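You operate a simulated robot arm through the tools that you are given. There is no shell and no other tool. Be economical: measure what you need, move in short steps, check, and stop when the job is done.

You are at the controls of a simulated robot arm. One attempt, no reset.

Task
Clamp the moulding in the fixture and bolt the teal bracket on it.
Fine: the blue-banded moulding goes into the nest, the red toggle clamp shuts on it, the bracket slides under the wing nut, the nut is tightened; the other wing nut stays slack.

The check looks at the end state, three seconds after you hand in, the way a careful person would. Anything else that was tipped, shoved, dropped, spilled or broken makes it a failure.

Robot
A 6-joint arm with a two-finger parallel gripper, fixed in place. Base frame: the origin is at the foot of the arm, x ahead of it, y to its left, z up; the work surface is at about z = 85. Readings come in cm, rad, newtons and seconds.
With the tool pointing down near the work surface it reaches from about 24 to 64 cm from the base axis. Its first joint turns from -1.152 to 1.152 rad. Payload 2.7 kg.
Tool frame: the origin (TCP) lies between the finger pads and is the grasp point; the fingertips stand 2.3 cm ahead of it; z points along the fingers, y is the line along which they close. Largest opening 9.4 cm; finger width 3.8, thickness 1; the body of the gripper, 5.4 by 9.6 cm, starts 3.9 cm behind the TCP.
Orientation is that of the tool frame in the base frame, as a unit quaternion [x, y, z, w]. With the fingers straight down and closing along the base's y, the tool's x points along the base's -x, its y along +y and its z along -z.

Tools
- The arm moves only by the tool jog_arm. Its argument "series" is a list of rows, each an object of numbers (a shift or turn left out is 0, a gripper value left out holds the last): "dx", "dy", "dz": the shift along the tool's x, y, z in mm; "ax", "ay", "az": the turn, a rotation vector about the tool's x, y, z in rad. In form: [{"dx": .., "dy": .., "dz": .., "ax": .., "ay": .., "az": ..}, ...]. A call has 1 to 10 rows; each row shifts and turns the commanded pose from where the row before left it, along the tool's axes as they then stand. "grip" is the opening, from 0 (shut) to 1 (fully open), set as the call begins (left out, the last holds). Each row takes 0.2 s and may step no farther than 5 cm and 0.15 rad from the row before; otherwise, or with a gripper value out of range, the whole call is refused. Where a pose cannot be reached the arm comes as near as it can. A force on the tool above 70 N (or 10 N above the force at the start of the call, whichever is more), or a blocked arm, ends the call early, and 0.2 s more pass. The fingers move at their own pace (about 4.5 cm/s each) and stop on an object; they squeeze with about 24 N. The grip force told is the motor's: it shows also when the fingers shut on nothing. Time passes only in rows, and 0.2 s behind the last, so rows that do not move let the fingers close. The reply holds the time, the measured pose of the TCP, the force on the tool along the base axes, the opening and the grip force, in the units named above and with some noise, with the torque about the TCP (base axes, N m) and any sound that the robot's microphone picked up.
- Cameras (640 x 400 px; columns grow to the right, rows downward): "scene" is fixed at [7.48, -42.4, 141.69]; the picture's right is [0.81, -0.58, 0.00], its down [-0.26, -0.36, -0.90] and it looks along [0.53, 0.73, -0.44] (base axes); focal length 292 px, centre (320, 200). "wrist" rides on the gripper at [8.6, 1.6, -7.5] in the tool frame; the picture's right is [-0.18, 0.98, 0.00], its down [-0.58, -0.11, -0.81] and it looks along [-0.79, -0.15, 0.59] (tool axes); focal length 243 px, centre (320, 200). There is no depth. A picture from a camera that has moved, and an enlarged one, comes with that camera's place and axes in the base frame and with its lens.
- capture(camera): a new picture of that camera. No time passes.
- close_up(camera, box): a new picture of the part [left, top, right, bottom] of that camera's present view, enlarged. No time passes.
- finish_job(): hands the job in; it is judged then, once.

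Go step by step. Nothing tells you positions but the pictures and the camera data: compare them with the known pose of the tool, close in by small moves and look again before you grip or let go. The budget is 120 turns and 76 pictures, counting those below and the enlarged ones. Unless the task says otherwise, let go and move clear before handing in, and close with one line.

The tools are called after "Request:" by a JSON object that holds its "api" and its "payload". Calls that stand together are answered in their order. jog_arm: Moves the arm, as the interface text tells. Its arguments: {"type":"object","properties":{"series":{"type":"array","items":{"type":"object","properties":{"dx":{"type":"number"},"dy":{"type":"number"},"dz":{"type":"number"},"ax":{"type":"number"},"ay":{"type":"number"},"az":{"type":"number"}}}},"grip":{"type":"number"}},"required":["series"]} The other tools are called the same way: capture (camera) takes a picture; close_up (camera, box) takes an enlarged picture of a part of a camera's view; finish_job () hands the job in.

At the start:

```text
time: 0.0
ee_pos: [35.57, 5.09, 125.13]
tcp_rot: [0.0, 1.0, 0.001, 0.002]
force: [0.4, 0.2, 0.6]
ft_torque: [0.01, 0.02, 0.01]
gripper_width: 9.4
grip_force: 0.0
```

scene: 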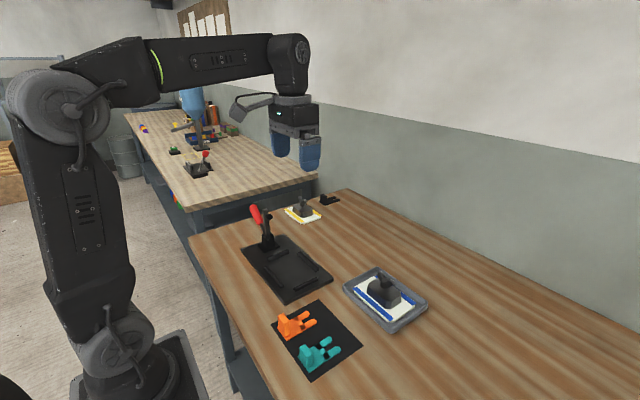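
wrist: 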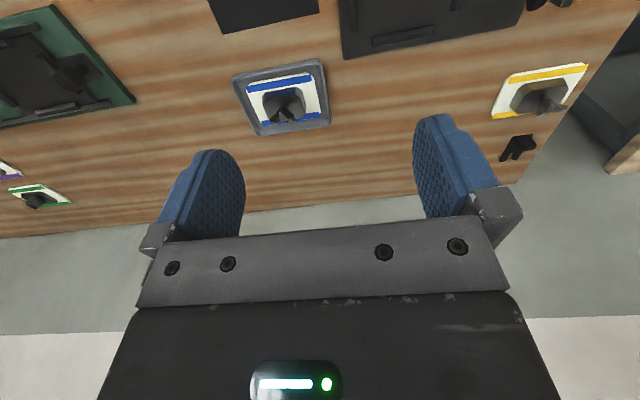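

I see a fixture with a red toggle, a blue-banded moulding in a tray, and orange and teal brackets on a mat. I'll look closer before I move.

Request:
{"api": "close_up", "payload": {"camera": "scene", "box": [220, 180, 440, 318]}}

Request:
{"api": "close_up", "payload": {"camera": "scene", "box": [250, 260, 442, 380]}}

Request:
{"api": "close_up", "payload": {"camera": "wrist", "box": [200, 0, 600, 180]}}

```text
2.90 times, centred on (330, 249) of scene
camera zoom: at [7.48, -42.4, 141.69], right [0.81, -0.58, 0.0], down [-0.26, -0.36, -0.9], along [0.53, 0.73, -0.44], focal length 845 px, centre (291, 58)
```

zoom: 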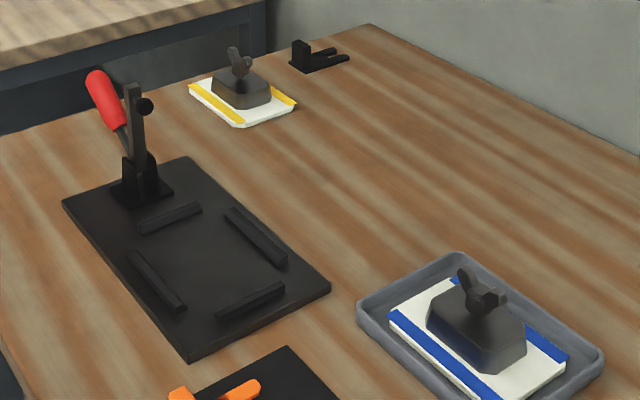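

```text
3.33 times, centred on (346, 320) of scene
camera zoom: at [7.48, -42.4, 141.69], right [0.81, -0.58, 0.0], down [-0.26, -0.36, -0.9], along [0.53, 0.73, -0.44], focal length 972 px, centre (233, -200)
```

zoom: 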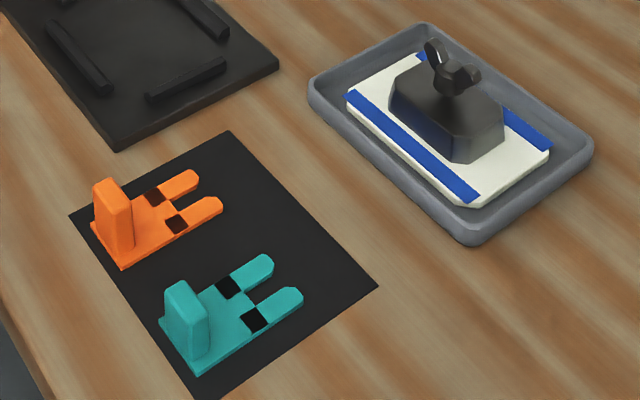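

```text
1.60 times, centred on (400, 90) of wrist
camera zoom: at [26.92, 6.69, 132.7], right [0.18, 0.98, 0.0], down [0.58, -0.11, 0.81], along [0.79, -0.15, -0.59], focal length 388 px, centre (192, 376)
```

zoom: 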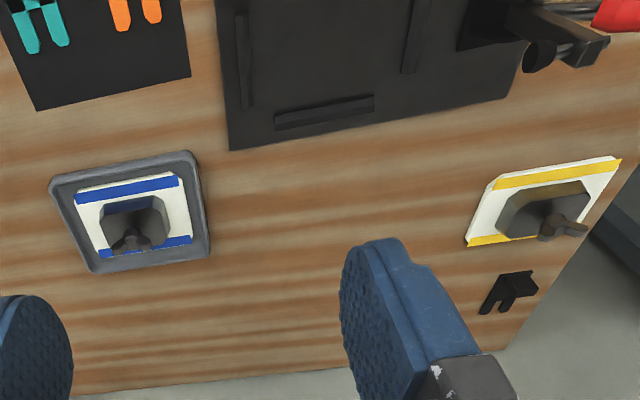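

Rough fixes in base cm: fixture near (40,20), tray near (54,-6), teal bracket near (32,-9). I'll move back for a wrist view of the fixture and brackets.

Request:
{"api": "jog_arm", "payload": {"series": [{"dx": 40, "dy": 20}, {"dx": 40, "dy": 20}, {"dx": 0, "dy": 20}, {}]}}

Request:
{"api": "capture", "payload": {"camera": "wrist"}}

```text
time: 1.0
ee_pos: [27.43, 11.01, 125.23]
tcp_rot: [-0.001, 1.0, 0.0, 0.001]
force: [0.0, 0.1, -0.6]
ft_torque: [0.01, 0.0, -0.01]
gripper_width: 9.39
grip_force: 0.0
```

```text
70 pictures are left
camera wrist: at [18.84, 12.68, 132.67], right [0.18, 0.98, 0.0], down [0.58, -0.11, 0.81], along [0.79, -0.15, -0.59], focal length 243 px, centre (320, 200)
```

wrist: 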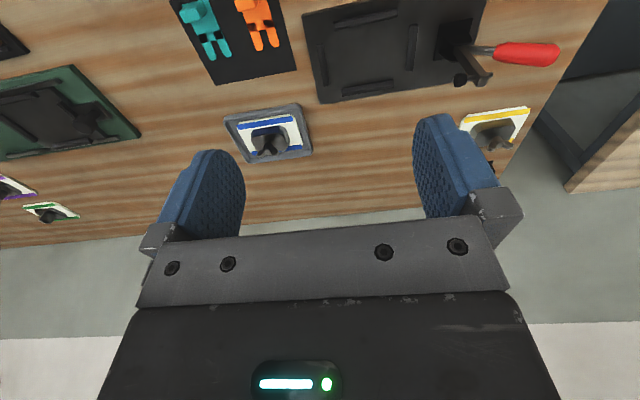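

Request:
{"api": "close_up", "payload": {"camera": "wrist", "box": [290, 0, 570, 115]}}

Request:
{"api": "close_up", "payload": {"camera": "wrist", "box": [165, 0, 325, 100]}}

Request:
{"api": "close_up", "payload": {"camera": "wrist", "box": [215, 95, 321, 161]}}

Request:
{"api": "close_up", "payload": {"camera": "scene", "box": [335, 255, 435, 340]}}

Request:
{"api": "close_up", "payload": {"camera": "scene", "box": [230, 195, 340, 310]}}

```text
2.29 times, centred on (430, 58) of wrist
camera zoom: at [18.84, 12.68, 132.67], right [0.18, 0.98, 0.0], down [0.58, -0.11, 0.81], along [0.79, -0.15, -0.59], focal length 555 px, centre (69, 526)
```

zoom: 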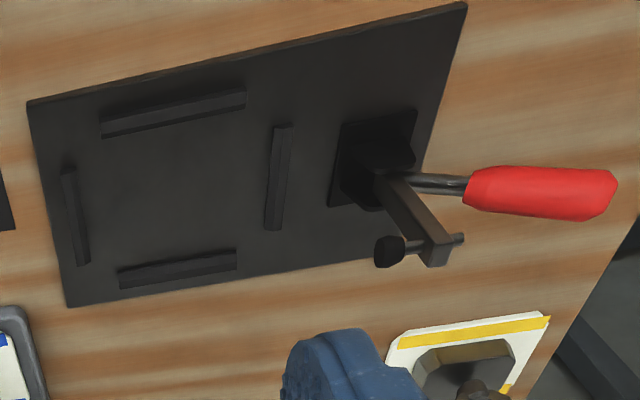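

```text
4.00 times, centred on (245, 50) of wrist
camera zoom: at [18.84, 12.68, 132.67], right [0.18, 0.98, 0.0], down [0.58, -0.11, 0.81], along [0.79, -0.15, -0.59], focal length 970 px, centre (620, 800)
```

zoom: 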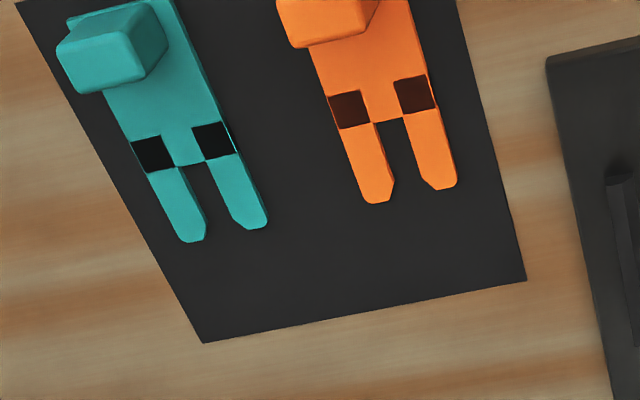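

```text
6.04 times, centred on (268, 128) of wrist
camera zoom: at [18.84, 12.68, 132.67], right [0.18, 0.98, 0.0], down [0.58, -0.11, 0.81], along [0.79, -0.15, -0.59], focal length 1465 px, centre (634, 635)
```

zoom: 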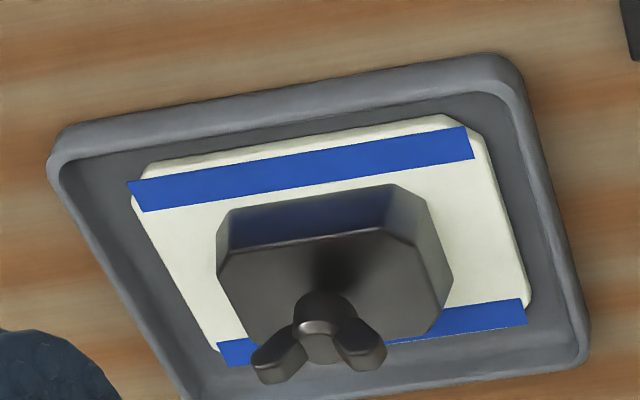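

```text
4.71 times, centred on (385, 298) of scene
camera zoom: at [7.48, -42.4, 141.69], right [0.81, -0.58, 0.0], down [-0.26, -0.36, -0.9], along [0.53, 0.73, -0.44], focal length 1372 px, centre (14, -259)
```

zoom: 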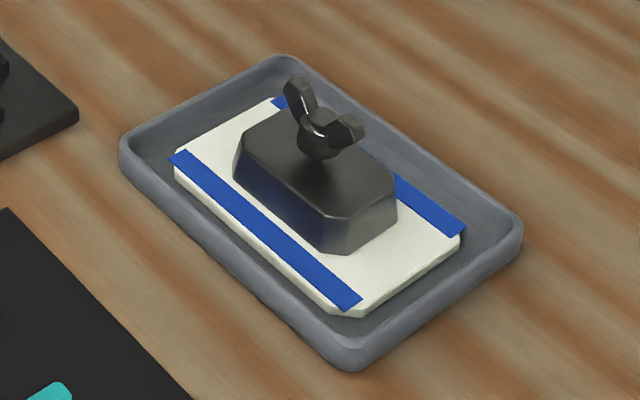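

```text
3.48 times, centred on (285, 252) of scene
camera zoom: at [7.48, -42.4, 141.69], right [0.81, -0.58, 0.0], down [-0.26, -0.36, -0.9], along [0.53, 0.73, -0.44], focal length 1014 px, centre (442, 17)
```

zoom: 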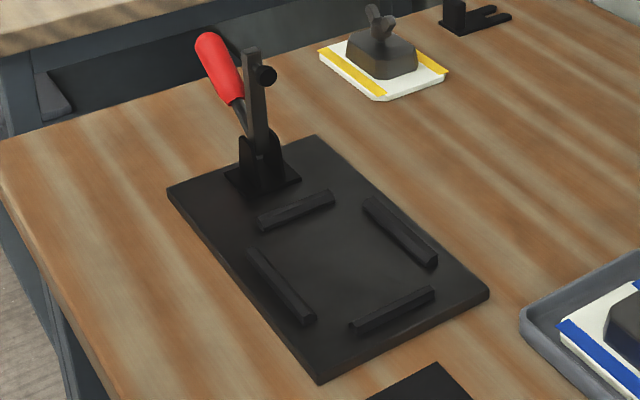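

The nest is centred near (39.5,17) and the moulding near (53.4,-5.9), both aligned with the axes. The block is about 5 cm wide in x, so I'll turn the tool -90° with the camera on the -y side and go over the tray.

Request:
{"api": "jog_arm", "payload": {"series": [{"az": -0.15}, {"az": -0.15}, {"az": -0.15}, {"az": -0.15}, {"az": -0.15}, {"az": -0.15}, {"az": -0.15}, {"az": -0.15}, {"az": -0.15}, {"az": -0.15}]}}

Request:
{"api": "jog_arm", "payload": {"series": [{"az": -0.0708}, {}]}}

```text
time: 3.2
ee_pos: [27.52, 11.01, 125.33]
tcp_rot: [-0.683, 0.731, -0.001, 0.001]
force: [-0.4, 0.1, 0.3]
ft_torque: [0.02, -0.02, 0.01]
gripper_width: 9.43
grip_force: 0.1
```

```text
time: 3.8
ee_pos: [27.6, 10.96, 125.34]
tcp_rot: [-0.707, 0.707, 0.0, 0.001]
force: [0.0, -1.2, -0.4]
ft_torque: [-0.04, -0.01, -0.01]
gripper_width: 9.41
grip_force: 0.0
```

Request:
{"api": "jog_arm", "payload": {"series": [{"dx": 21, "dy": -32.1, "dz": 20}, {"dx": 21, "dy": -32.1, "dz": 20}, {"dx": 21, "dy": -32.1, "dz": 20}, {"dx": 21, "dy": -32.1, "dz": 20}, {"dx": 21, "dy": -32.1, "dz": 20}, {"dx": 21, "dy": -32.1, "dz": 20}, {"dx": 21, "dy": -32.1, "dz": 20}, {"dx": 21, "dy": -32.1, "dz": 20}, {}, {}]}}

Request:
{"api": "capture", "payload": {"camera": "wrist"}}

Request:
{"api": "close_up", "payload": {"camera": "scene", "box": [240, 200, 450, 330]}}

```text
time: 6.0
ee_pos: [53.32, -6.11, 109.16]
tcp_rot: [-0.706, 0.708, -0.002, 0.001]
force: [-0.8, -0.4, -0.6]
ft_torque: [0.0, 0.0, -0.03]
gripper_width: 9.39
grip_force: 0.1
```

```text
64 pictures are left
camera wrist: at [51.55, -14.64, 116.64], right [-0.98, 0.19, 0.0], down [0.11, 0.58, 0.81], along [0.15, 0.79, -0.59], focal length 243 px, centre (320, 200)
```

wrist: 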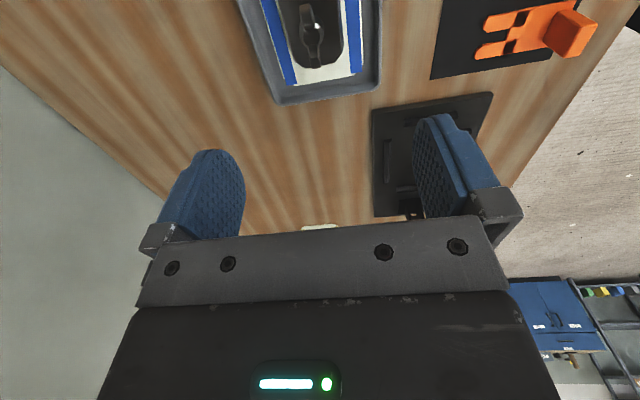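

```text
3.05 times, centred on (345, 265) of scene
camera zoom: at [7.48, -42.4, 141.69], right [0.81, -0.58, 0.0], down [-0.26, -0.36, -0.9], along [0.53, 0.73, -0.44], focal length 889 px, centre (244, 2)
```

zoom: 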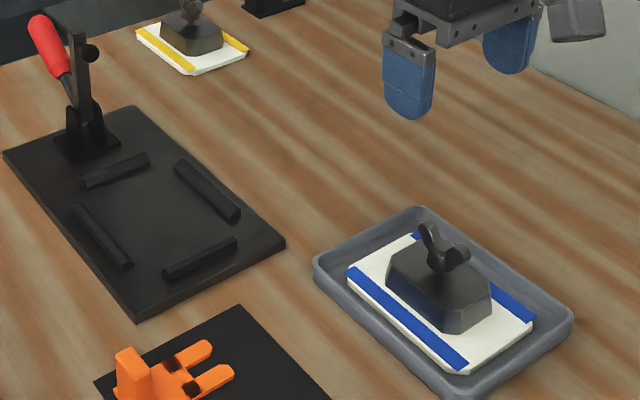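

Request:
{"api": "jog_arm", "payload": {"series": [{"dx": 45}, {"dx": 45, "dz": 20}, {"dx": 30, "dz": 30}, {"dz": 20}, {}]}}

Request:
{"api": "capture", "payload": {"camera": "wrist"}}

```text
time: 7.2
ee_pos: [53.44, -18.02, 102.11]
tcp_rot: [-0.707, 0.707, -0.001, 0.001]
force: [-0.2, 0.1, -0.2]
ft_torque: [-0.03, -0.04, -0.01]
gripper_width: 9.38
grip_force: 0.0
```

```text
62 pictures are left
camera wrist: at [51.77, -26.62, 109.59], right [-0.98, 0.18, 0.0], down [0.11, 0.58, 0.81], along [0.15, 0.79, -0.59], focal length 243 px, centre (320, 200)
```

wrist: 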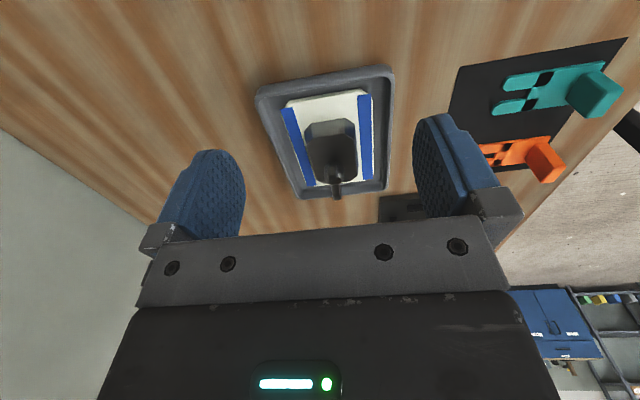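

Request:
{"api": "close_up", "payload": {"camera": "wrist", "box": [245, 55, 405, 205]}}

Request:
{"api": "close_up", "payload": {"camera": "wrist", "box": [440, 30, 640, 190]}}

Request:
{"api": "close_up", "payload": {"camera": "scene", "box": [365, 265, 415, 297]}}

```text
2.67 times, centred on (325, 130) of wrist
camera zoom: at [51.77, -26.62, 109.59], right [-0.98, 0.18, 0.0], down [0.11, 0.58, 0.81], along [0.15, 0.79, -0.59], focal length 647 px, centre (307, 387)
```

zoom: 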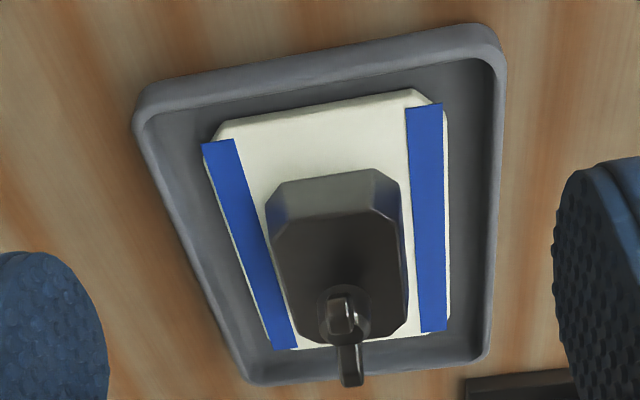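

```text
2.50 times, centred on (540, 110) of wrist
camera zoom: at [51.77, -26.62, 109.59], right [-0.98, 0.18, 0.0], down [0.11, 0.58, 0.81], along [0.15, 0.79, -0.59], focal length 606 px, centre (-230, 425)
```

zoom: 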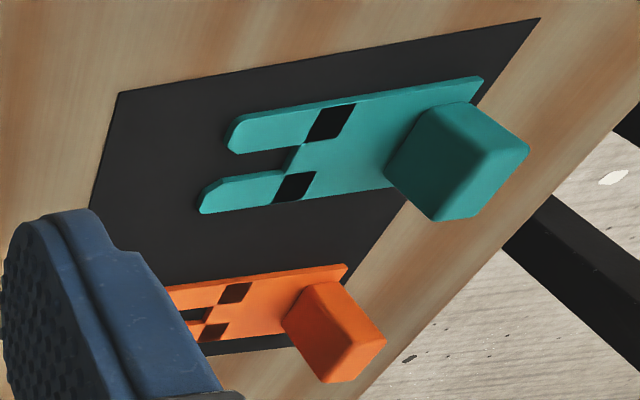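

```text
12.50 times, centred on (390, 281) of scene
camera zoom: at [7.48, -42.4, 141.69], right [0.81, -0.58, 0.0], down [-0.26, -0.36, -0.9], along [0.53, 0.73, -0.44], focal length 3646 px, centre (-555, -812)
```

zoom: 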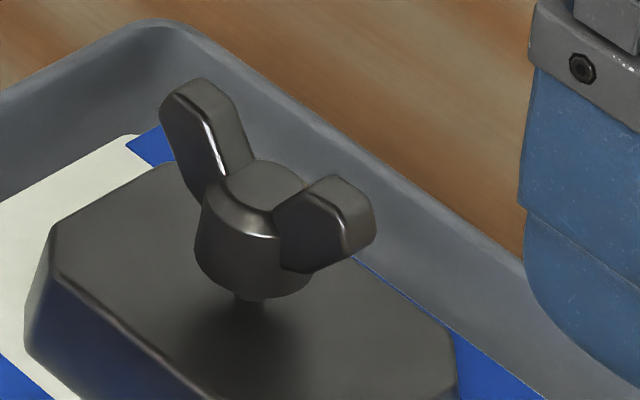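

The nut stands clear of the block on its stud, with a gap of about 0.6 cm, and its wings lie along y. The block centre is near (53.9,-6.1). I'll go over it and come down partway.

Request:
{"api": "jog_arm", "payload": {"series": [{"dx": -40, "dy": -4}, {"dx": -40}, {"dx": -39}, {"dz": 30}, {"dz": 30}, {}]}}

Request:
{"api": "capture", "payload": {"camera": "wrist"}}

Request:
{"api": "close_up", "payload": {"camera": "scene", "box": [335, 225, 435, 340]}}

```text
time: 8.6
ee_pos: [53.51, -5.91, 96.33]
tcp_rot: [-0.707, 0.707, -0.001, 0.002]
force: [-0.1, 0.0, -0.5]
ft_torque: [0.0, -0.03, 0.0]
gripper_width: 9.41
grip_force: 0.1
```

```text
58 pictures are left
camera wrist: at [51.92, -14.42, 103.83], right [-0.98, 0.19, 0.0], down [0.11, 0.58, 0.81], along [0.15, 0.79, -0.59], focal length 243 px, centre (320, 200)
```

wrist: 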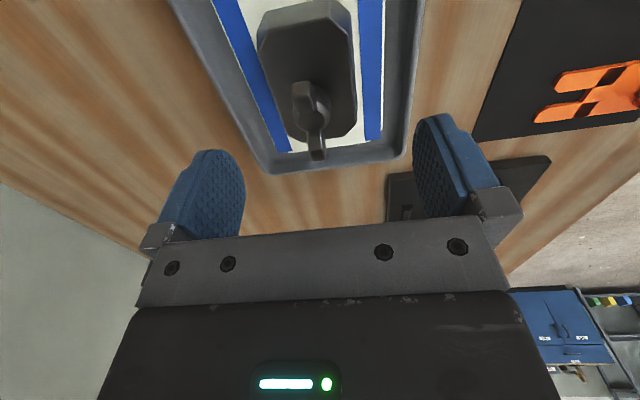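

```text
3.48 times, centred on (385, 282) of scene
camera zoom: at [7.48, -42.4, 141.69], right [0.81, -0.58, 0.0], down [-0.26, -0.36, -0.9], along [0.53, 0.73, -0.44], focal length 1014 px, centre (94, -87)
```

zoom: 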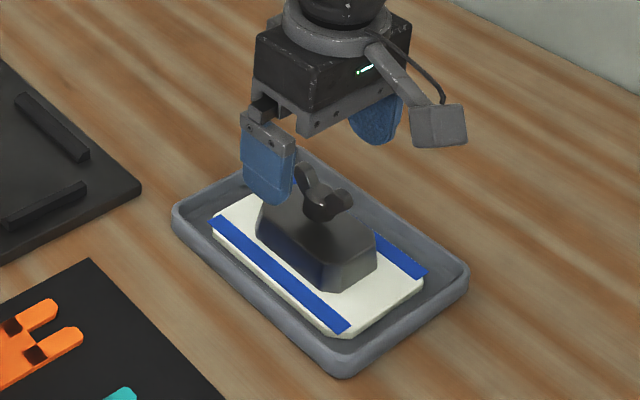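

Request:
{"api": "jog_arm", "payload": {"series": [{"dy": -3, "dx": 1}, {"dz": 20}, {"dz": 20}, {"dz": 15}, {}], "grip": 0.8}}

Request:
{"api": "capture", "payload": {"camera": "wrist"}}

Request:
{"api": "close_up", "payload": {"camera": "scene", "box": [335, 235, 435, 340]}}

```text
time: 9.8
ee_pos: [53.85, -6.11, 90.79]
tcp_rot: [-0.707, 0.708, -0.001, 0.001]
force: [-0.3, 0.3, -0.3]
ft_torque: [-0.01, 0.03, 0.01]
gripper_width: 7.52
grip_force: 0.0
```

```text
56 pictures are left
camera wrist: at [52.31, -14.64, 98.2], right [-0.98, 0.19, 0.0], down [0.11, 0.58, 0.81], along [0.15, 0.79, -0.59], focal length 243 px, centre (320, 200)
```

wrist: 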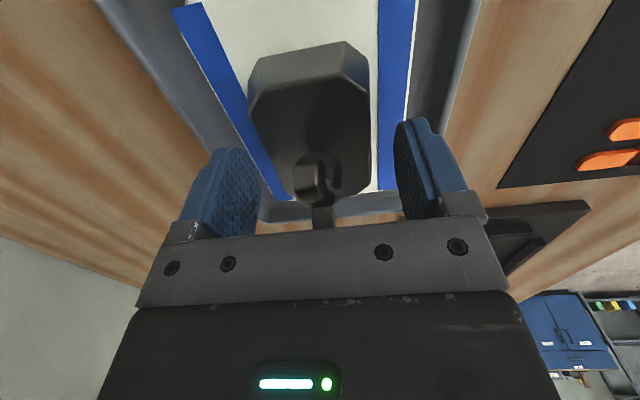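

```text
3.81 times, centred on (385, 288) of scene
camera zoom: at [7.48, -42.4, 141.69], right [0.81, -0.58, 0.0], down [-0.26, -0.36, -0.9], along [0.53, 0.73, -0.44], focal length 1111 px, centre (72, -133)
```

zoom: 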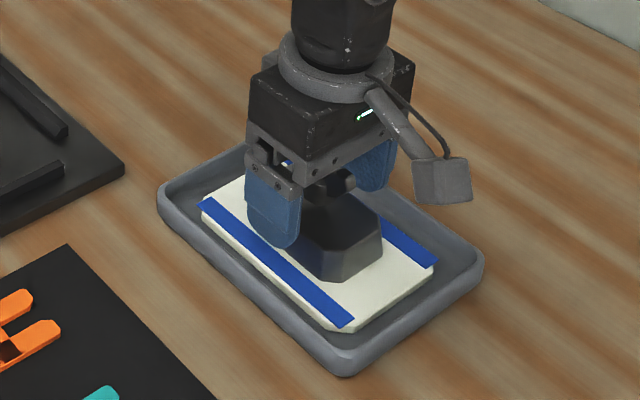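

The fingers straddle the block evenly. I'll come down another 12 mm and close.

Request:
{"api": "jog_arm", "payload": {"series": [{"dz": 4}, {"dz": 4}, {"dz": 4}, {}]}}

Request:
{"api": "jog_arm", "payload": {"series": [{}, {}, {}, {}], "grip": 0}}

Request:
{"api": "close_up", "payload": {"camera": "scene", "box": [335, 235, 435, 340]}}

```text
time: 10.8
ee_pos: [54.0, -6.1, 89.45]
tcp_rot: [-0.706, 0.708, 0.0, 0.001]
force: [-0.8, 0.1, 0.3]
ft_torque: [0.04, 0.03, 0.04]
gripper_width: 7.51
grip_force: 0.1
```

```text
time: 11.8
ee_pos: [54.03, -6.1, 89.6]
tcp_rot: [-0.706, 0.708, -0.002, 0.001]
force: [-0.3, 0.9, 0.3]
ft_torque: [-0.02, -0.02, 0.05]
gripper_width: 5.7
grip_force: 24.3
```

```text
3.81 times, centred on (385, 288) of scene
camera zoom: at [7.48, -42.4, 141.69], right [0.81, -0.58, 0.0], down [-0.26, -0.36, -0.9], along [0.53, 0.73, -0.44], focal length 1111 px, centre (72, -133)
```

zoom: 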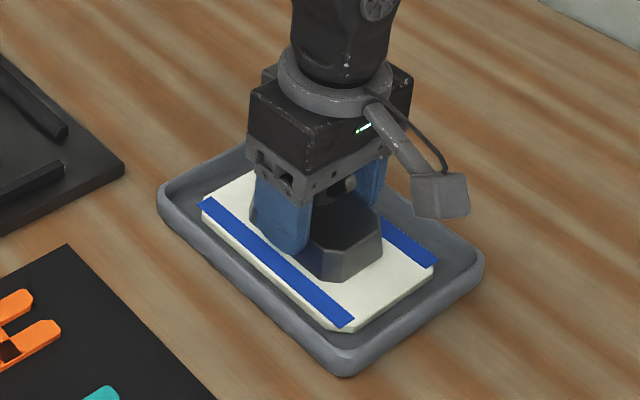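

Request:
{"api": "jog_arm", "payload": {"series": [{"dz": -15}, {"dz": -30}, {"dz": -40}, {"dz": -40}, {}]}}

Request:
{"api": "capture", "payload": {"camera": "scene"}}

Request:
{"api": "capture", "payload": {"camera": "wrist"}}

```text
time: 13.0
ee_pos: [53.89, -5.92, 102.07]
tcp_rot: [-0.707, 0.708, -0.001, 0.001]
force: [0.3, -0.1, -3.2]
ft_torque: [-0.05, 0.04, 0.01]
gripper_width: 5.68
grip_force: 23.5
```

```text
53 pictures are left
```

scene: 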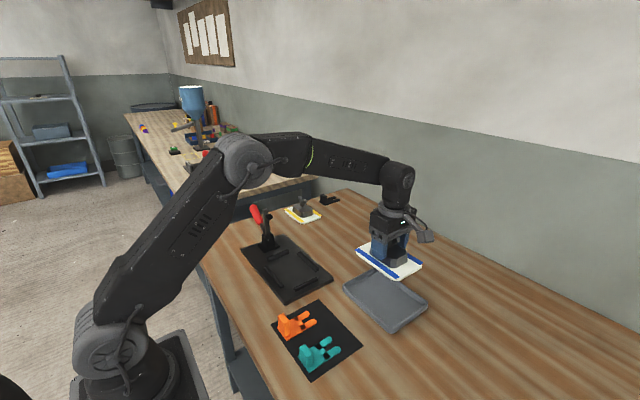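

```text
52 pictures are left
camera wrist: at [52.38, -14.53, 109.62], right [-0.98, 0.18, 0.0], down [0.11, 0.58, 0.81], along [0.15, 0.79, -0.59], focal length 243 px, centre (320, 200)
```

wrist: 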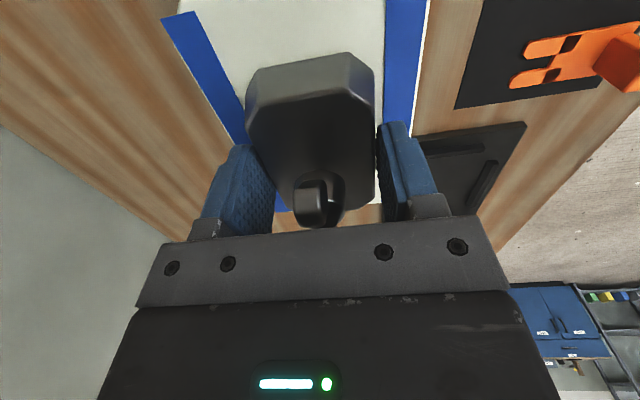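

Request:
{"api": "close_up", "payload": {"camera": "scene", "box": [345, 200, 445, 290]}}

```text
4.44 times, centred on (395, 245) of scene
camera zoom: at [7.48, -42.4, 141.69], right [0.81, -0.58, 0.0], down [-0.26, -0.36, -0.9], along [0.53, 0.73, -0.44], focal length 1296 px, centre (-13, 0)
```

zoom: 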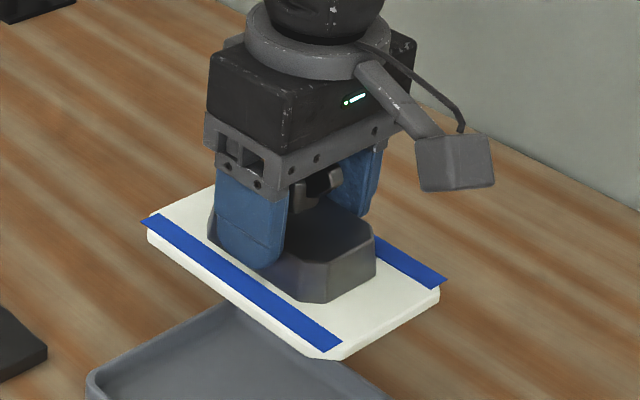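

The moulding is held, and its centre is within about 1 mm of the TCP. I'll carry it over the nest centre, near (39.8,16.7).

Request:
{"api": "jog_arm", "payload": {"series": [{"dx": -28.2, "dy": 17.6}, {"dx": -28.2, "dy": 17.6}, {"dx": -28.2, "dy": 17.6}, {"dx": -28.2, "dy": 17.6}, {"dx": -28.2, "dy": 17.6}, {"dx": -28.2, "dy": 17.6}, {"dx": -28.2, "dy": 17.6}, {"dx": -28.2, "dy": 17.6}, {}, {}]}}

Request:
{"api": "close_up", "payload": {"camera": "scene", "box": [220, 160, 380, 320]}}

Request:
{"api": "capture", "payload": {"camera": "wrist"}}

```text
time: 15.2
ee_pos: [39.79, 16.32, 102.26]
tcp_rot: [-0.706, 0.708, -0.002, 0.002]
force: [0.2, -0.3, -3.2]
ft_torque: [0.03, -0.02, 0.02]
gripper_width: 5.7
grip_force: 23.9
```

```text
2.50 times, centred on (300, 240) of scene
camera zoom: at [7.48, -42.4, 141.69], right [0.81, -0.58, 0.0], down [-0.26, -0.36, -0.9], along [0.53, 0.73, -0.44], focal length 729 px, centre (370, 100)
```

zoom: 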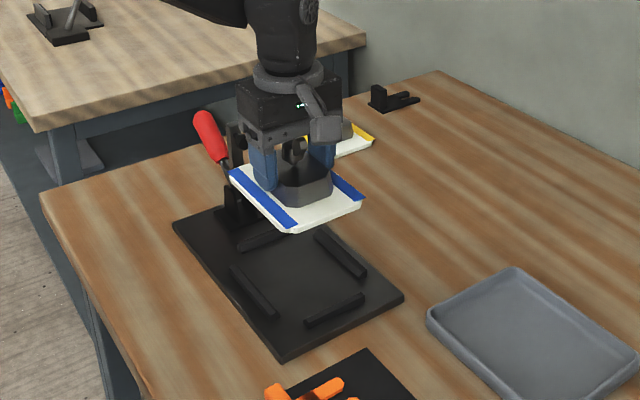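

```text
49 pictures are left
camera wrist: at [38.28, 7.83, 109.66], right [-0.98, 0.19, 0.0], down [0.11, 0.58, 0.81], along [0.15, 0.79, -0.59], focal length 243 px, centre (320, 200)
```

wrist: 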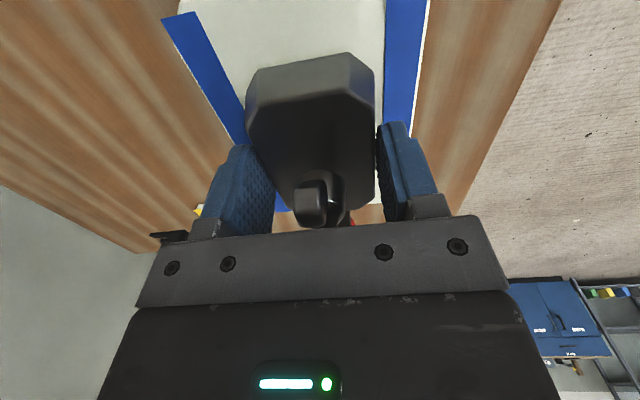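

Request:
{"api": "jog_arm", "payload": {"series": [{"dx": -3, "dz": 30}, {"dz": 30}, {"dz": 20}, {}]}}

Request:
{"api": "close_up", "payload": {"camera": "scene", "box": [230, 195, 340, 310]}}

```text
time: 16.2
ee_pos: [39.95, 16.62, 94.12]
tcp_rot: [-0.707, 0.707, -0.002, 0.002]
force: [1.1, 0.7, -3.2]
ft_torque: [0.01, 0.0, 0.02]
gripper_width: 5.68
grip_force: 23.8
```

```text
3.48 times, centred on (285, 252) of scene
camera zoom: at [7.48, -42.4, 141.69], right [0.81, -0.58, 0.0], down [-0.26, -0.36, -0.9], along [0.53, 0.73, -0.44], focal length 1014 px, centre (442, 17)
```

zoom: 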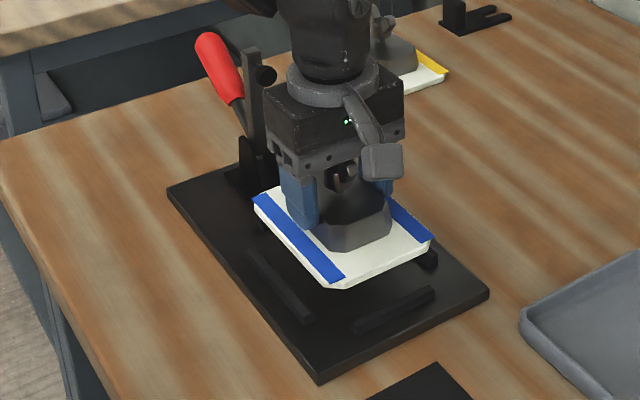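

Request:
{"api": "jog_arm", "payload": {"series": [{"dz": 10}, {"dz": 8}, {}]}}

Request:
{"api": "close_up", "payload": {"camera": "scene", "box": [280, 250, 340, 300]}}

Request:
{"api": "close_up", "payload": {"camera": "scene", "box": [280, 235, 360, 290]}}

```text
time: 17.0
ee_pos: [39.96, 16.85, 92.49]
tcp_rot: [-0.707, 0.707, -0.001, 0.002]
force: [-0.3, 0.0, -2.2]
ft_torque: [-0.02, 0.0, -0.02]
gripper_width: 5.72
grip_force: 24.1
```

```text
8.00 times, centred on (310, 275) of scene
camera zoom: at [7.48, -42.4, 141.69], right [0.81, -0.58, 0.0], down [-0.26, -0.36, -0.9], along [0.53, 0.73, -0.44], focal length 2333 px, centre (400, -400)
```

zoom: 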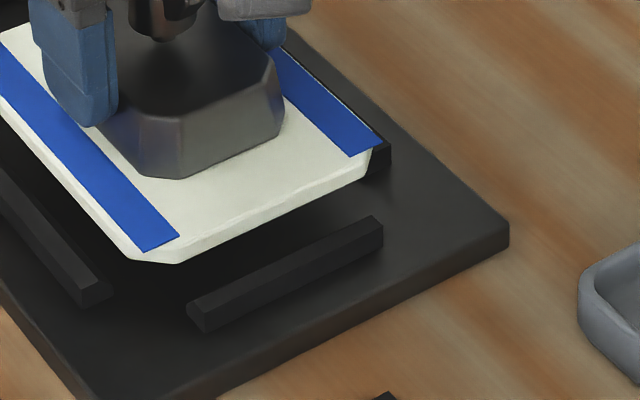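

```text
7.27 times, centred on (320, 262) of scene
camera zoom: at [7.48, -42.4, 141.69], right [0.81, -0.58, 0.0], down [-0.26, -0.36, -0.9], along [0.53, 0.73, -0.44], focal length 2121 px, centre (320, -254)
```

zoom: 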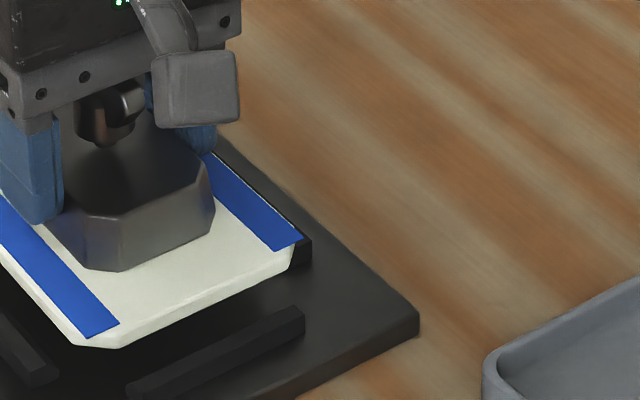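

Request:
{"api": "jog_arm", "payload": {"series": [{"dx": -3, "dy": -2}, {"dz": 6}, {}]}}

Request:
{"api": "close_up", "payload": {"camera": "scene", "box": [260, 235, 340, 295]}}

```text
time: 17.8
ee_pos: [40.19, 17.05, 91.67]
tcp_rot: [-0.707, 0.708, 0.0, 0.001]
force: [-1.0, -0.1, -4.3]
ft_torque: [0.04, 0.05, 0.01]
gripper_width: 5.7
grip_force: 24.2
```

```text
6.67 times, centred on (300, 265) of scene
camera zoom: at [7.48, -42.4, 141.69], right [0.81, -0.58, 0.0], down [-0.26, -0.36, -0.9], along [0.53, 0.73, -0.44], focal length 1944 px, centre (453, -233)
```

zoom: 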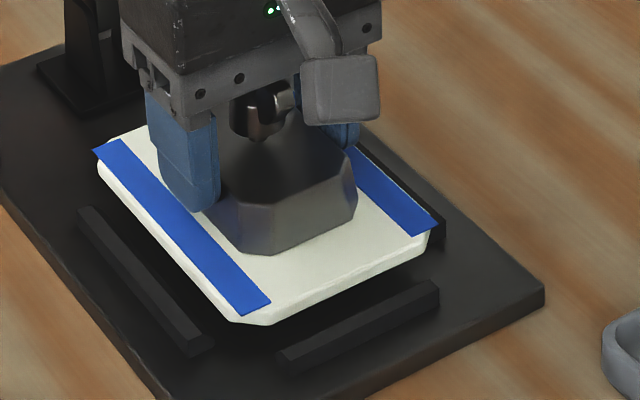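

Request:
{"api": "jog_arm", "payload": {"series": [{"dx": 2}, {"dz": 4}, {"dz": 4}, {}]}}

Request:
{"api": "close_up", "payload": {"camera": "scene", "box": [260, 235, 340, 295]}}

```text
time: 18.8
ee_pos: [40.08, 16.91, 90.92]
tcp_rot: [-0.706, 0.708, -0.001, 0.001]
force: [0.0, 0.1, -3.7]
ft_torque: [-0.01, 0.0, 0.02]
gripper_width: 5.7
grip_force: 23.8
```

```text
6.67 times, centred on (300, 265) of scene
camera zoom: at [7.48, -42.4, 141.69], right [0.81, -0.58, 0.0], down [-0.26, -0.36, -0.9], along [0.53, 0.73, -0.44], focal length 1944 px, centre (453, -233)
```

zoom: 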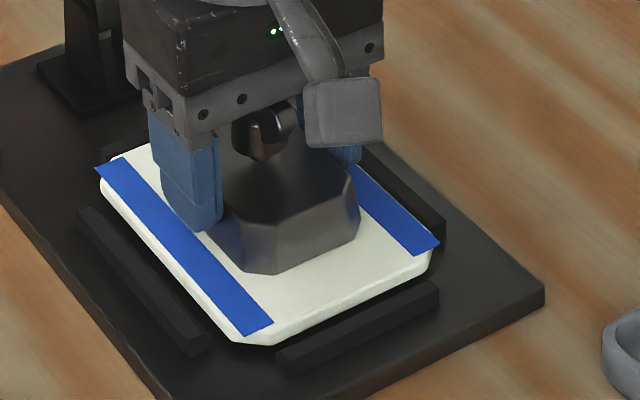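

The plate is centred between the rails. I'll lower it gently to contact.

Request:
{"api": "jog_arm", "payload": {"series": [{"dz": 3}, {"dz": 3}, {"dz": 2}, {}]}}

Request:
{"api": "close_up", "payload": {"camera": "scene", "box": [260, 235, 340, 295]}}

```text
time: 19.8
ee_pos: [40.12, 16.98, 90.22]
tcp_rot: [-0.707, 0.708, -0.001, 0.002]
force: [-11.1, -1.9, 28.5]
ft_torque: [-0.09, 0.51, 0.04]
gripper_width: 5.78
grip_force: 24.3
```

```text
6.67 times, centred on (300, 265) of scene
camera zoom: at [7.41, -42.42, 141.69], right [0.81, -0.58, 0.0], down [-0.26, -0.36, -0.9], along [0.53, 0.73, -0.44], focal length 1944 px, centre (453, -233)
```

zoom: 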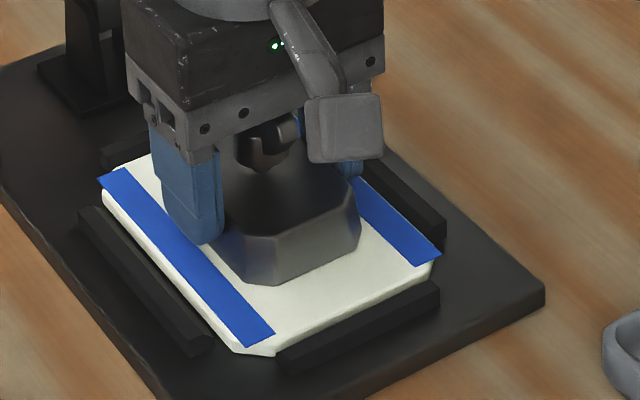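

Contact pushes the tool toward -x, so the plate is riding on the +x rail. I'll lift slightly, shift 3 mm toward -x and lower again.

Request:
{"api": "jog_arm", "payload": {"series": [{"dz": -4}, {"dy": 3}, {"dz": 3}, {"dz": 2}, {}]}}

Request:
{"api": "close_up", "payload": {"camera": "scene", "box": [260, 235, 340, 295]}}

```text
time: 21.0
ee_pos: [39.78, 16.97, 90.07]
tcp_rot: [0.707, -0.707, 0.004, -0.003]
force: [-7.4, -5.1, 27.5]
ft_torque: [-0.13, 0.29, 0.03]
gripper_width: 5.78
grip_force: 23.8
```

```text
6.67 times, centred on (300, 265) of scene
camera zoom: at [7.43, -42.43, 141.68], right [0.81, -0.58, 0.0], down [-0.26, -0.36, -0.9], along [0.53, 0.73, -0.44], focal length 1944 px, centre (453, -233)
```

zoom: 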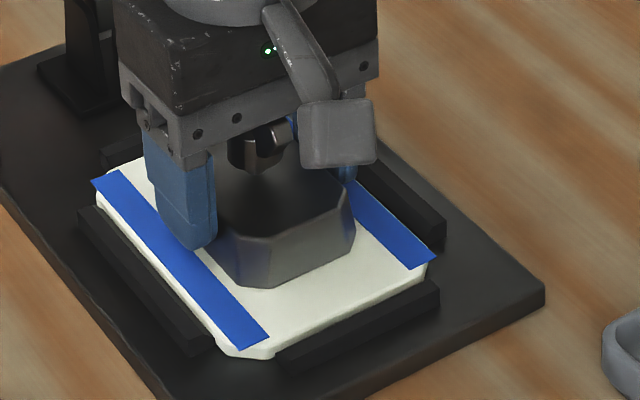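

Request:
{"api": "jog_arm", "payload": {"series": [{"dz": -4}, {"dy": 2, "dx": 3}, {"dz": 3}, {"dz": 2}, {}]}}

Request:
{"api": "close_up", "payload": {"camera": "scene", "box": [260, 235, 340, 295]}}

```text
time: 22.2
ee_pos: [39.87, 16.74, 90.06]
tcp_rot: [-0.707, 0.708, -0.003, 0.004]
force: [3.2, 13.1, 23.8]
ft_torque: [0.32, -0.13, 0.09]
gripper_width: 5.8
grip_force: 24.1
```

```text
6.67 times, centred on (300, 265) of scene
camera zoom: at [7.46, -42.38, 141.7], right [0.81, -0.58, 0.0], down [-0.26, -0.36, -0.9], along [0.53, 0.73, -0.44], focal length 1944 px, centre (453, -233)
```

zoom: 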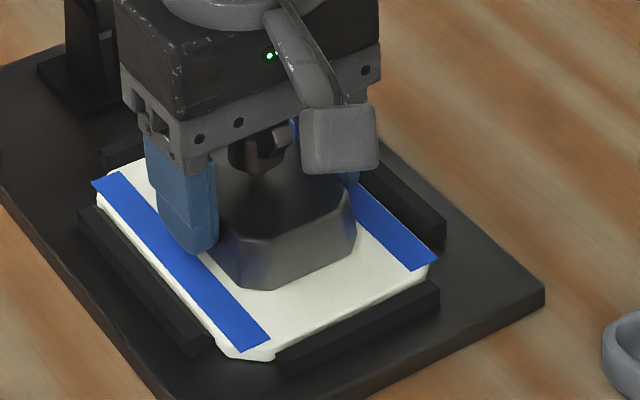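

The nest is tight: y lies between the last two tries. I'll put it in the middle and press again.

Request:
{"api": "jog_arm", "payload": {"series": [{"dz": -4}, {"dy": -0.7, "dx": -1.6}, {"dz": 3}, {"dz": 2}, {}]}}

```text
time: 23.4
ee_pos: [39.8, 16.72, 89.91]
tcp_rot: [-0.707, 0.707, -0.001, 0.002]
force: [11.8, -10.7, 25.7]
ft_torque: [-0.29, -0.41, 0.04]
gripper_width: 5.84
grip_force: 23.9
```

Request:
{"api": "jog_arm", "payload": {"series": [{"dz": -2}, {}, {}, {"dz": -1}], "grip": 0.72}}

Request:
{"api": "close_up", "payload": {"camera": "scene", "box": [260, 235, 340, 295]}}

```text
time: 24.4
ee_pos: [39.76, 16.72, 90.05]
tcp_rot: [-0.707, 0.708, -0.001, 0.0]
force: [-0.3, 0.5, 0.2]
ft_torque: [0.02, 0.0, -0.01]
gripper_width: 6.77
grip_force: 0.1
```

```text
6.67 times, centred on (300, 265) of scene
camera zoom: at [7.48, -42.4, 141.69], right [0.81, -0.58, 0.0], down [-0.26, -0.36, -0.9], along [0.53, 0.73, -0.44], focal length 1944 px, centre (453, -233)
```

zoom: 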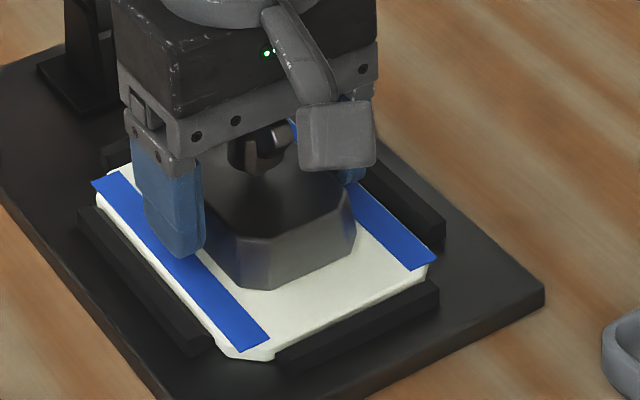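

Released without any lurch. I'll rise clear with the camera set back and inspect the seating.

Request:
{"api": "jog_arm", "payload": {"series": [{"dz": -10}, {"dz": -20}, {"dz": -40}, {"dz": -50}, {"dz": -40, "dx": 30}, {"dx": 50}, {"dx": 50}, {}]}}

Request:
{"api": "close_up", "payload": {"camera": "scene", "box": [250, 200, 350, 300]}}

Request:
{"api": "capture", "payload": {"camera": "wrist"}}

```text
time: 26.2
ee_pos: [39.69, 3.9, 106.19]
tcp_rot: [-0.706, 0.708, -0.001, 0.002]
force: [-1.2, 0.1, 0.8]
ft_torque: [-0.01, -0.01, -0.01]
gripper_width: 6.76
grip_force: 0.0
```

```text
4.00 times, centred on (300, 250) of scene
camera zoom: at [7.48, -42.4, 141.69], right [0.81, -0.58, 0.0], down [-0.26, -0.36, -0.9], along [0.53, 0.73, -0.44], focal length 1167 px, centre (400, 0)
```

zoom: 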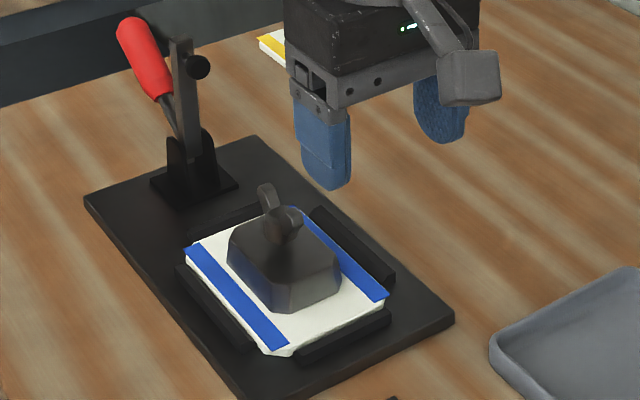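

```text
38 pictures are left
camera wrist: at [38.11, -4.73, 113.67], right [-0.98, 0.18, 0.0], down [0.11, 0.58, 0.81], along [0.15, 0.79, -0.59], focal length 243 px, centre (320, 200)
```

wrist: 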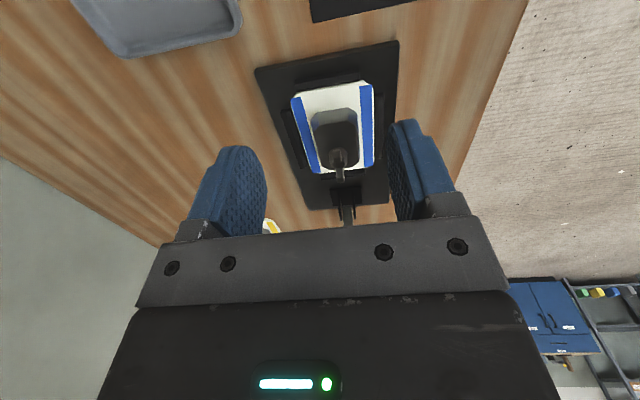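

Request:
{"api": "close_up", "payload": {"camera": "wrist", "box": [245, 35, 405, 225]}}

Request:
{"api": "close_up", "payload": {"camera": "scene", "box": [290, 240, 350, 293]}}

```text
2.11 times, centred on (325, 130) of wrist
camera zoom: at [38.11, -4.73, 113.67], right [-0.98, 0.18, 0.0], down [0.11, 0.58, 0.81], along [0.15, 0.79, -0.59], focal length 511 px, centre (310, 347)
```

zoom: 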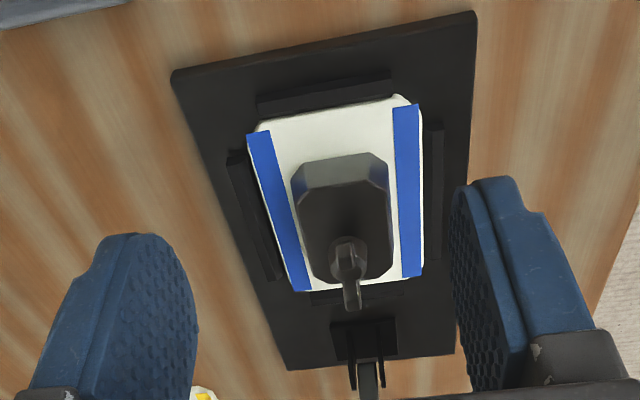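

```text
7.55 times, centred on (320, 266) of scene
camera zoom: at [7.48, -42.4, 141.69], right [0.81, -0.58, 0.0], down [-0.26, -0.36, -0.9], along [0.53, 0.73, -0.44], focal length 2201 px, centre (320, -302)
```

zoom: 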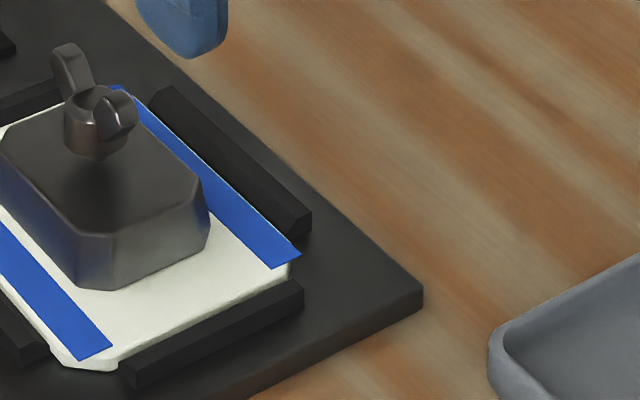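

The moulding is seated with rails showing on all four sides. The clamp is open: arm upright near (40,31), red handle leaning back with its tip near (40,42,96). I'll turn the tool back, shut the fingers, pass over the clamp and come down behind the handle to push it.

Request:
{"api": "jog_arm", "payload": {"series": [{"az": 0.15, "dz": -30}, {"az": 0.15, "dz": -30}, {"az": 0.15}, {"az": 0.15}, {"az": 0.15}, {"az": 0.15}, {"az": 0.15}, {"az": 0.15}, {"az": 0.15}, {"az": 0.15}], "grip": 0}}

Request:
{"api": "jog_arm", "payload": {"series": [{"az": 0.0708}, {"dy": 48}, {"dy": 48}, {"dy": 48}, {"dy": 48}, {"dy": 48}, {"dy": 48}, {"dy": 48}, {"dy": 48}, {"dy": 46}]}}

Request:
{"api": "capture", "payload": {"camera": "scene"}}

Request:
{"api": "capture", "payload": {"camera": "wrist"}}

```text
time: 28.4
ee_pos: [39.68, 3.86, 111.97]
tcp_rot: [-0.033, 0.999, -0.001, 0.001]
force: [0.1, 0.2, 0.6]
ft_torque: [-0.02, 0.03, -0.02]
gripper_width: 0.0
grip_force: 24.2
```

```text
time: 30.6
ee_pos: [38.67, 45.66, 111.42]
tcp_rot: [0.001, 1.0, -0.002, 0.001]
force: [-0.1, 0.5, -0.3]
ft_torque: [0.0, -0.01, 0.01]
gripper_width: 0.01
grip_force: 24.1
out of reach, approached as far as the arm can: row 10
```

```text
35 pictures are left
```

scene: 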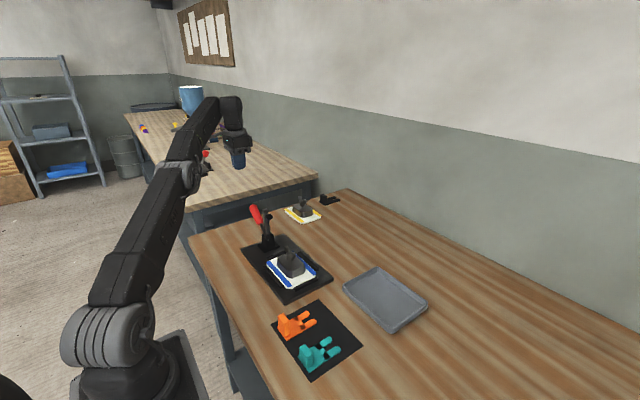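

```text
34 pictures are left
camera wrist: at [30.11, 47.37, 118.9], right [0.18, 0.98, 0.0], down [0.58, -0.11, 0.81], along [0.79, -0.15, -0.59], focal length 243 px, centre (320, 200)
```

wrist: 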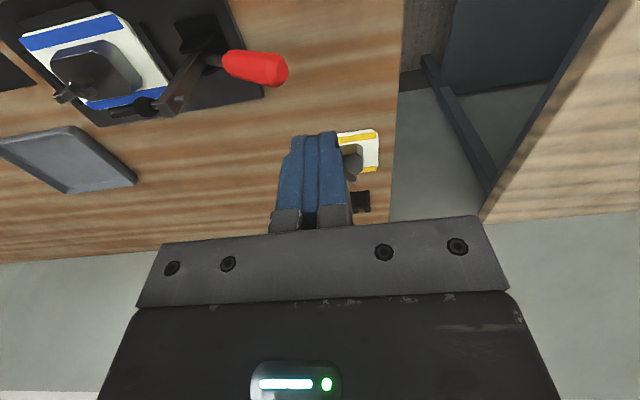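

Request:
{"api": "jog_arm", "payload": {"series": [{"dz": 40}, {"dz": 40}, {"dz": 30}, {}]}}

```text
time: 31.6
ee_pos: [38.89, 45.6, 100.38]
tcp_rot: [0.0, 1.0, 0.0, 0.002]
force: [0.9, 0.2, -0.3]
ft_torque: [-0.03, -0.01, 0.01]
gripper_width: 0.0
grip_force: 24.0
```

Request:
{"api": "jog_arm", "payload": {"series": [{"dz": 20, "dx": -13}, {"dz": 15}, {}]}}

Request:
{"api": "close_up", "payload": {"camera": "scene", "box": [210, 150, 330, 270]}}

Request:
{"api": "close_up", "payload": {"camera": "wrist", "box": [0, 0, 400, 250]}}

```text
time: 32.4
ee_pos: [40.02, 45.68, 96.9]
tcp_rot: [0.0, 1.0, 0.0, 0.002]
force: [0.1, 0.0, 0.1]
ft_torque: [0.03, 0.0, 0.0]
gripper_width: 0.0
grip_force: 24.0
```

```text
3.33 times, centred on (270, 210) of scene
camera zoom: at [7.48, -42.4, 141.69], right [0.81, -0.58, 0.0], down [-0.26, -0.36, -0.9], along [0.53, 0.73, -0.44], focal length 972 px, centre (487, 167)
```

zoom: 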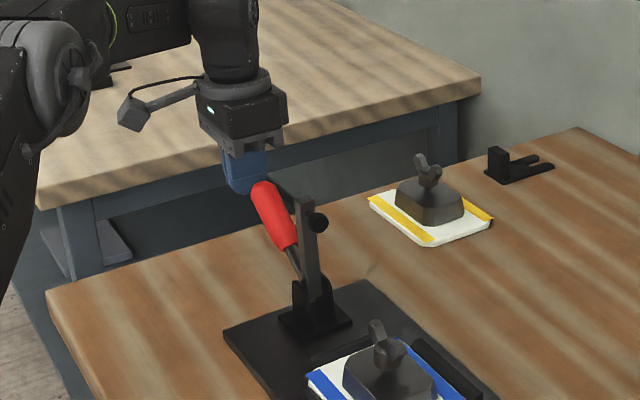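

```text
1.60 times, centred on (200, 125) of wrist
camera zoom: at [31.45, 47.36, 104.41], right [0.18, 0.98, 0.0], down [0.58, -0.11, 0.81], along [0.79, -0.15, -0.59], focal length 388 px, centre (512, 320)
```

zoom: 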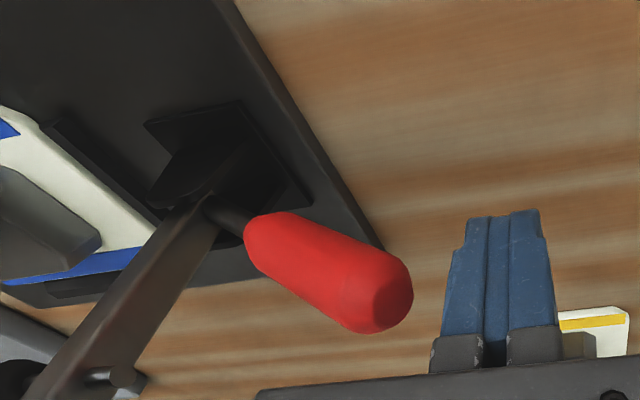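

The fingers are just behind the handle tip. I'll push toward -y and rise along the handle's arc.

Request:
{"api": "jog_arm", "payload": {"series": [{"dy": -10}, {"dy": -10}, {"dy": -8, "dz": -4}, {"dy": -8, "dz": -7}, {"dy": -8, "dz": -7}, {}]}}

Request:
{"api": "close_up", "payload": {"camera": "scene", "box": [210, 150, 330, 270]}}

```text
time: 33.8
ee_pos: [40.03, 41.74, 99.38]
tcp_rot: [-0.001, 1.0, 0.009, 0.009]
force: [-2.4, 37.6, 31.7]
ft_torque: [0.14, 0.04, -0.03]
gripper_width: 0.0
grip_force: 23.9
```

```text
3.33 times, centred on (270, 210) of scene
camera zoom: at [7.43, -42.34, 141.71], right [0.81, -0.58, 0.0], down [-0.26, -0.36, -0.9], along [0.53, 0.73, -0.44], focal length 972 px, centre (487, 167)
```

zoom: 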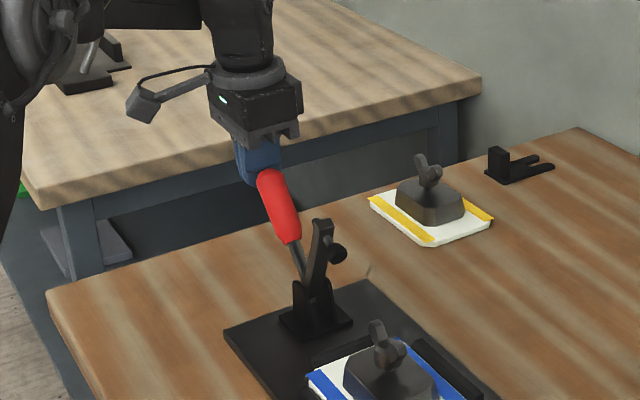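

Request:
{"api": "jog_arm", "payload": {"series": [{"dz": -5}, {"dy": -8, "dz": -6}, {"dy": -8, "dz": -6}, {"dy": -8, "dz": -5}, {}]}}

Request:
{"api": "close_up", "payload": {"camera": "scene", "box": [210, 150, 330, 270]}}

```text
time: 35.0
ee_pos: [40.03, 38.86, 101.07]
tcp_rot: [0.0, 1.0, 0.0, 0.003]
force: [-2.0, 9.5, 17.5]
ft_torque: [-0.23, 0.05, -0.03]
gripper_width: 0.0
grip_force: 23.5
```

```text
3.33 times, centred on (270, 210) of scene
camera zoom: at [7.45, -42.4, 141.69], right [0.81, -0.58, 0.0], down [-0.26, -0.36, -0.9], along [0.53, 0.73, -0.44], focal length 972 px, centre (487, 167)
```

zoom: 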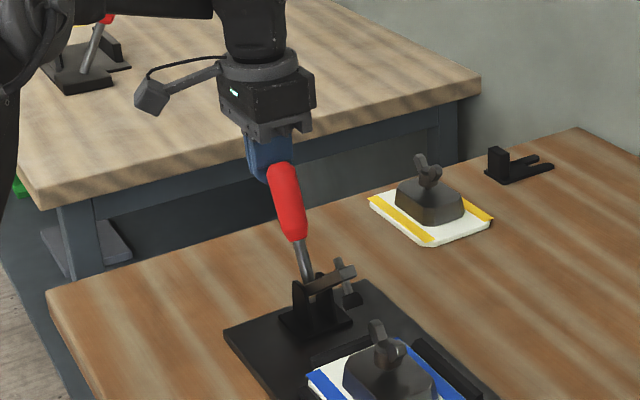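

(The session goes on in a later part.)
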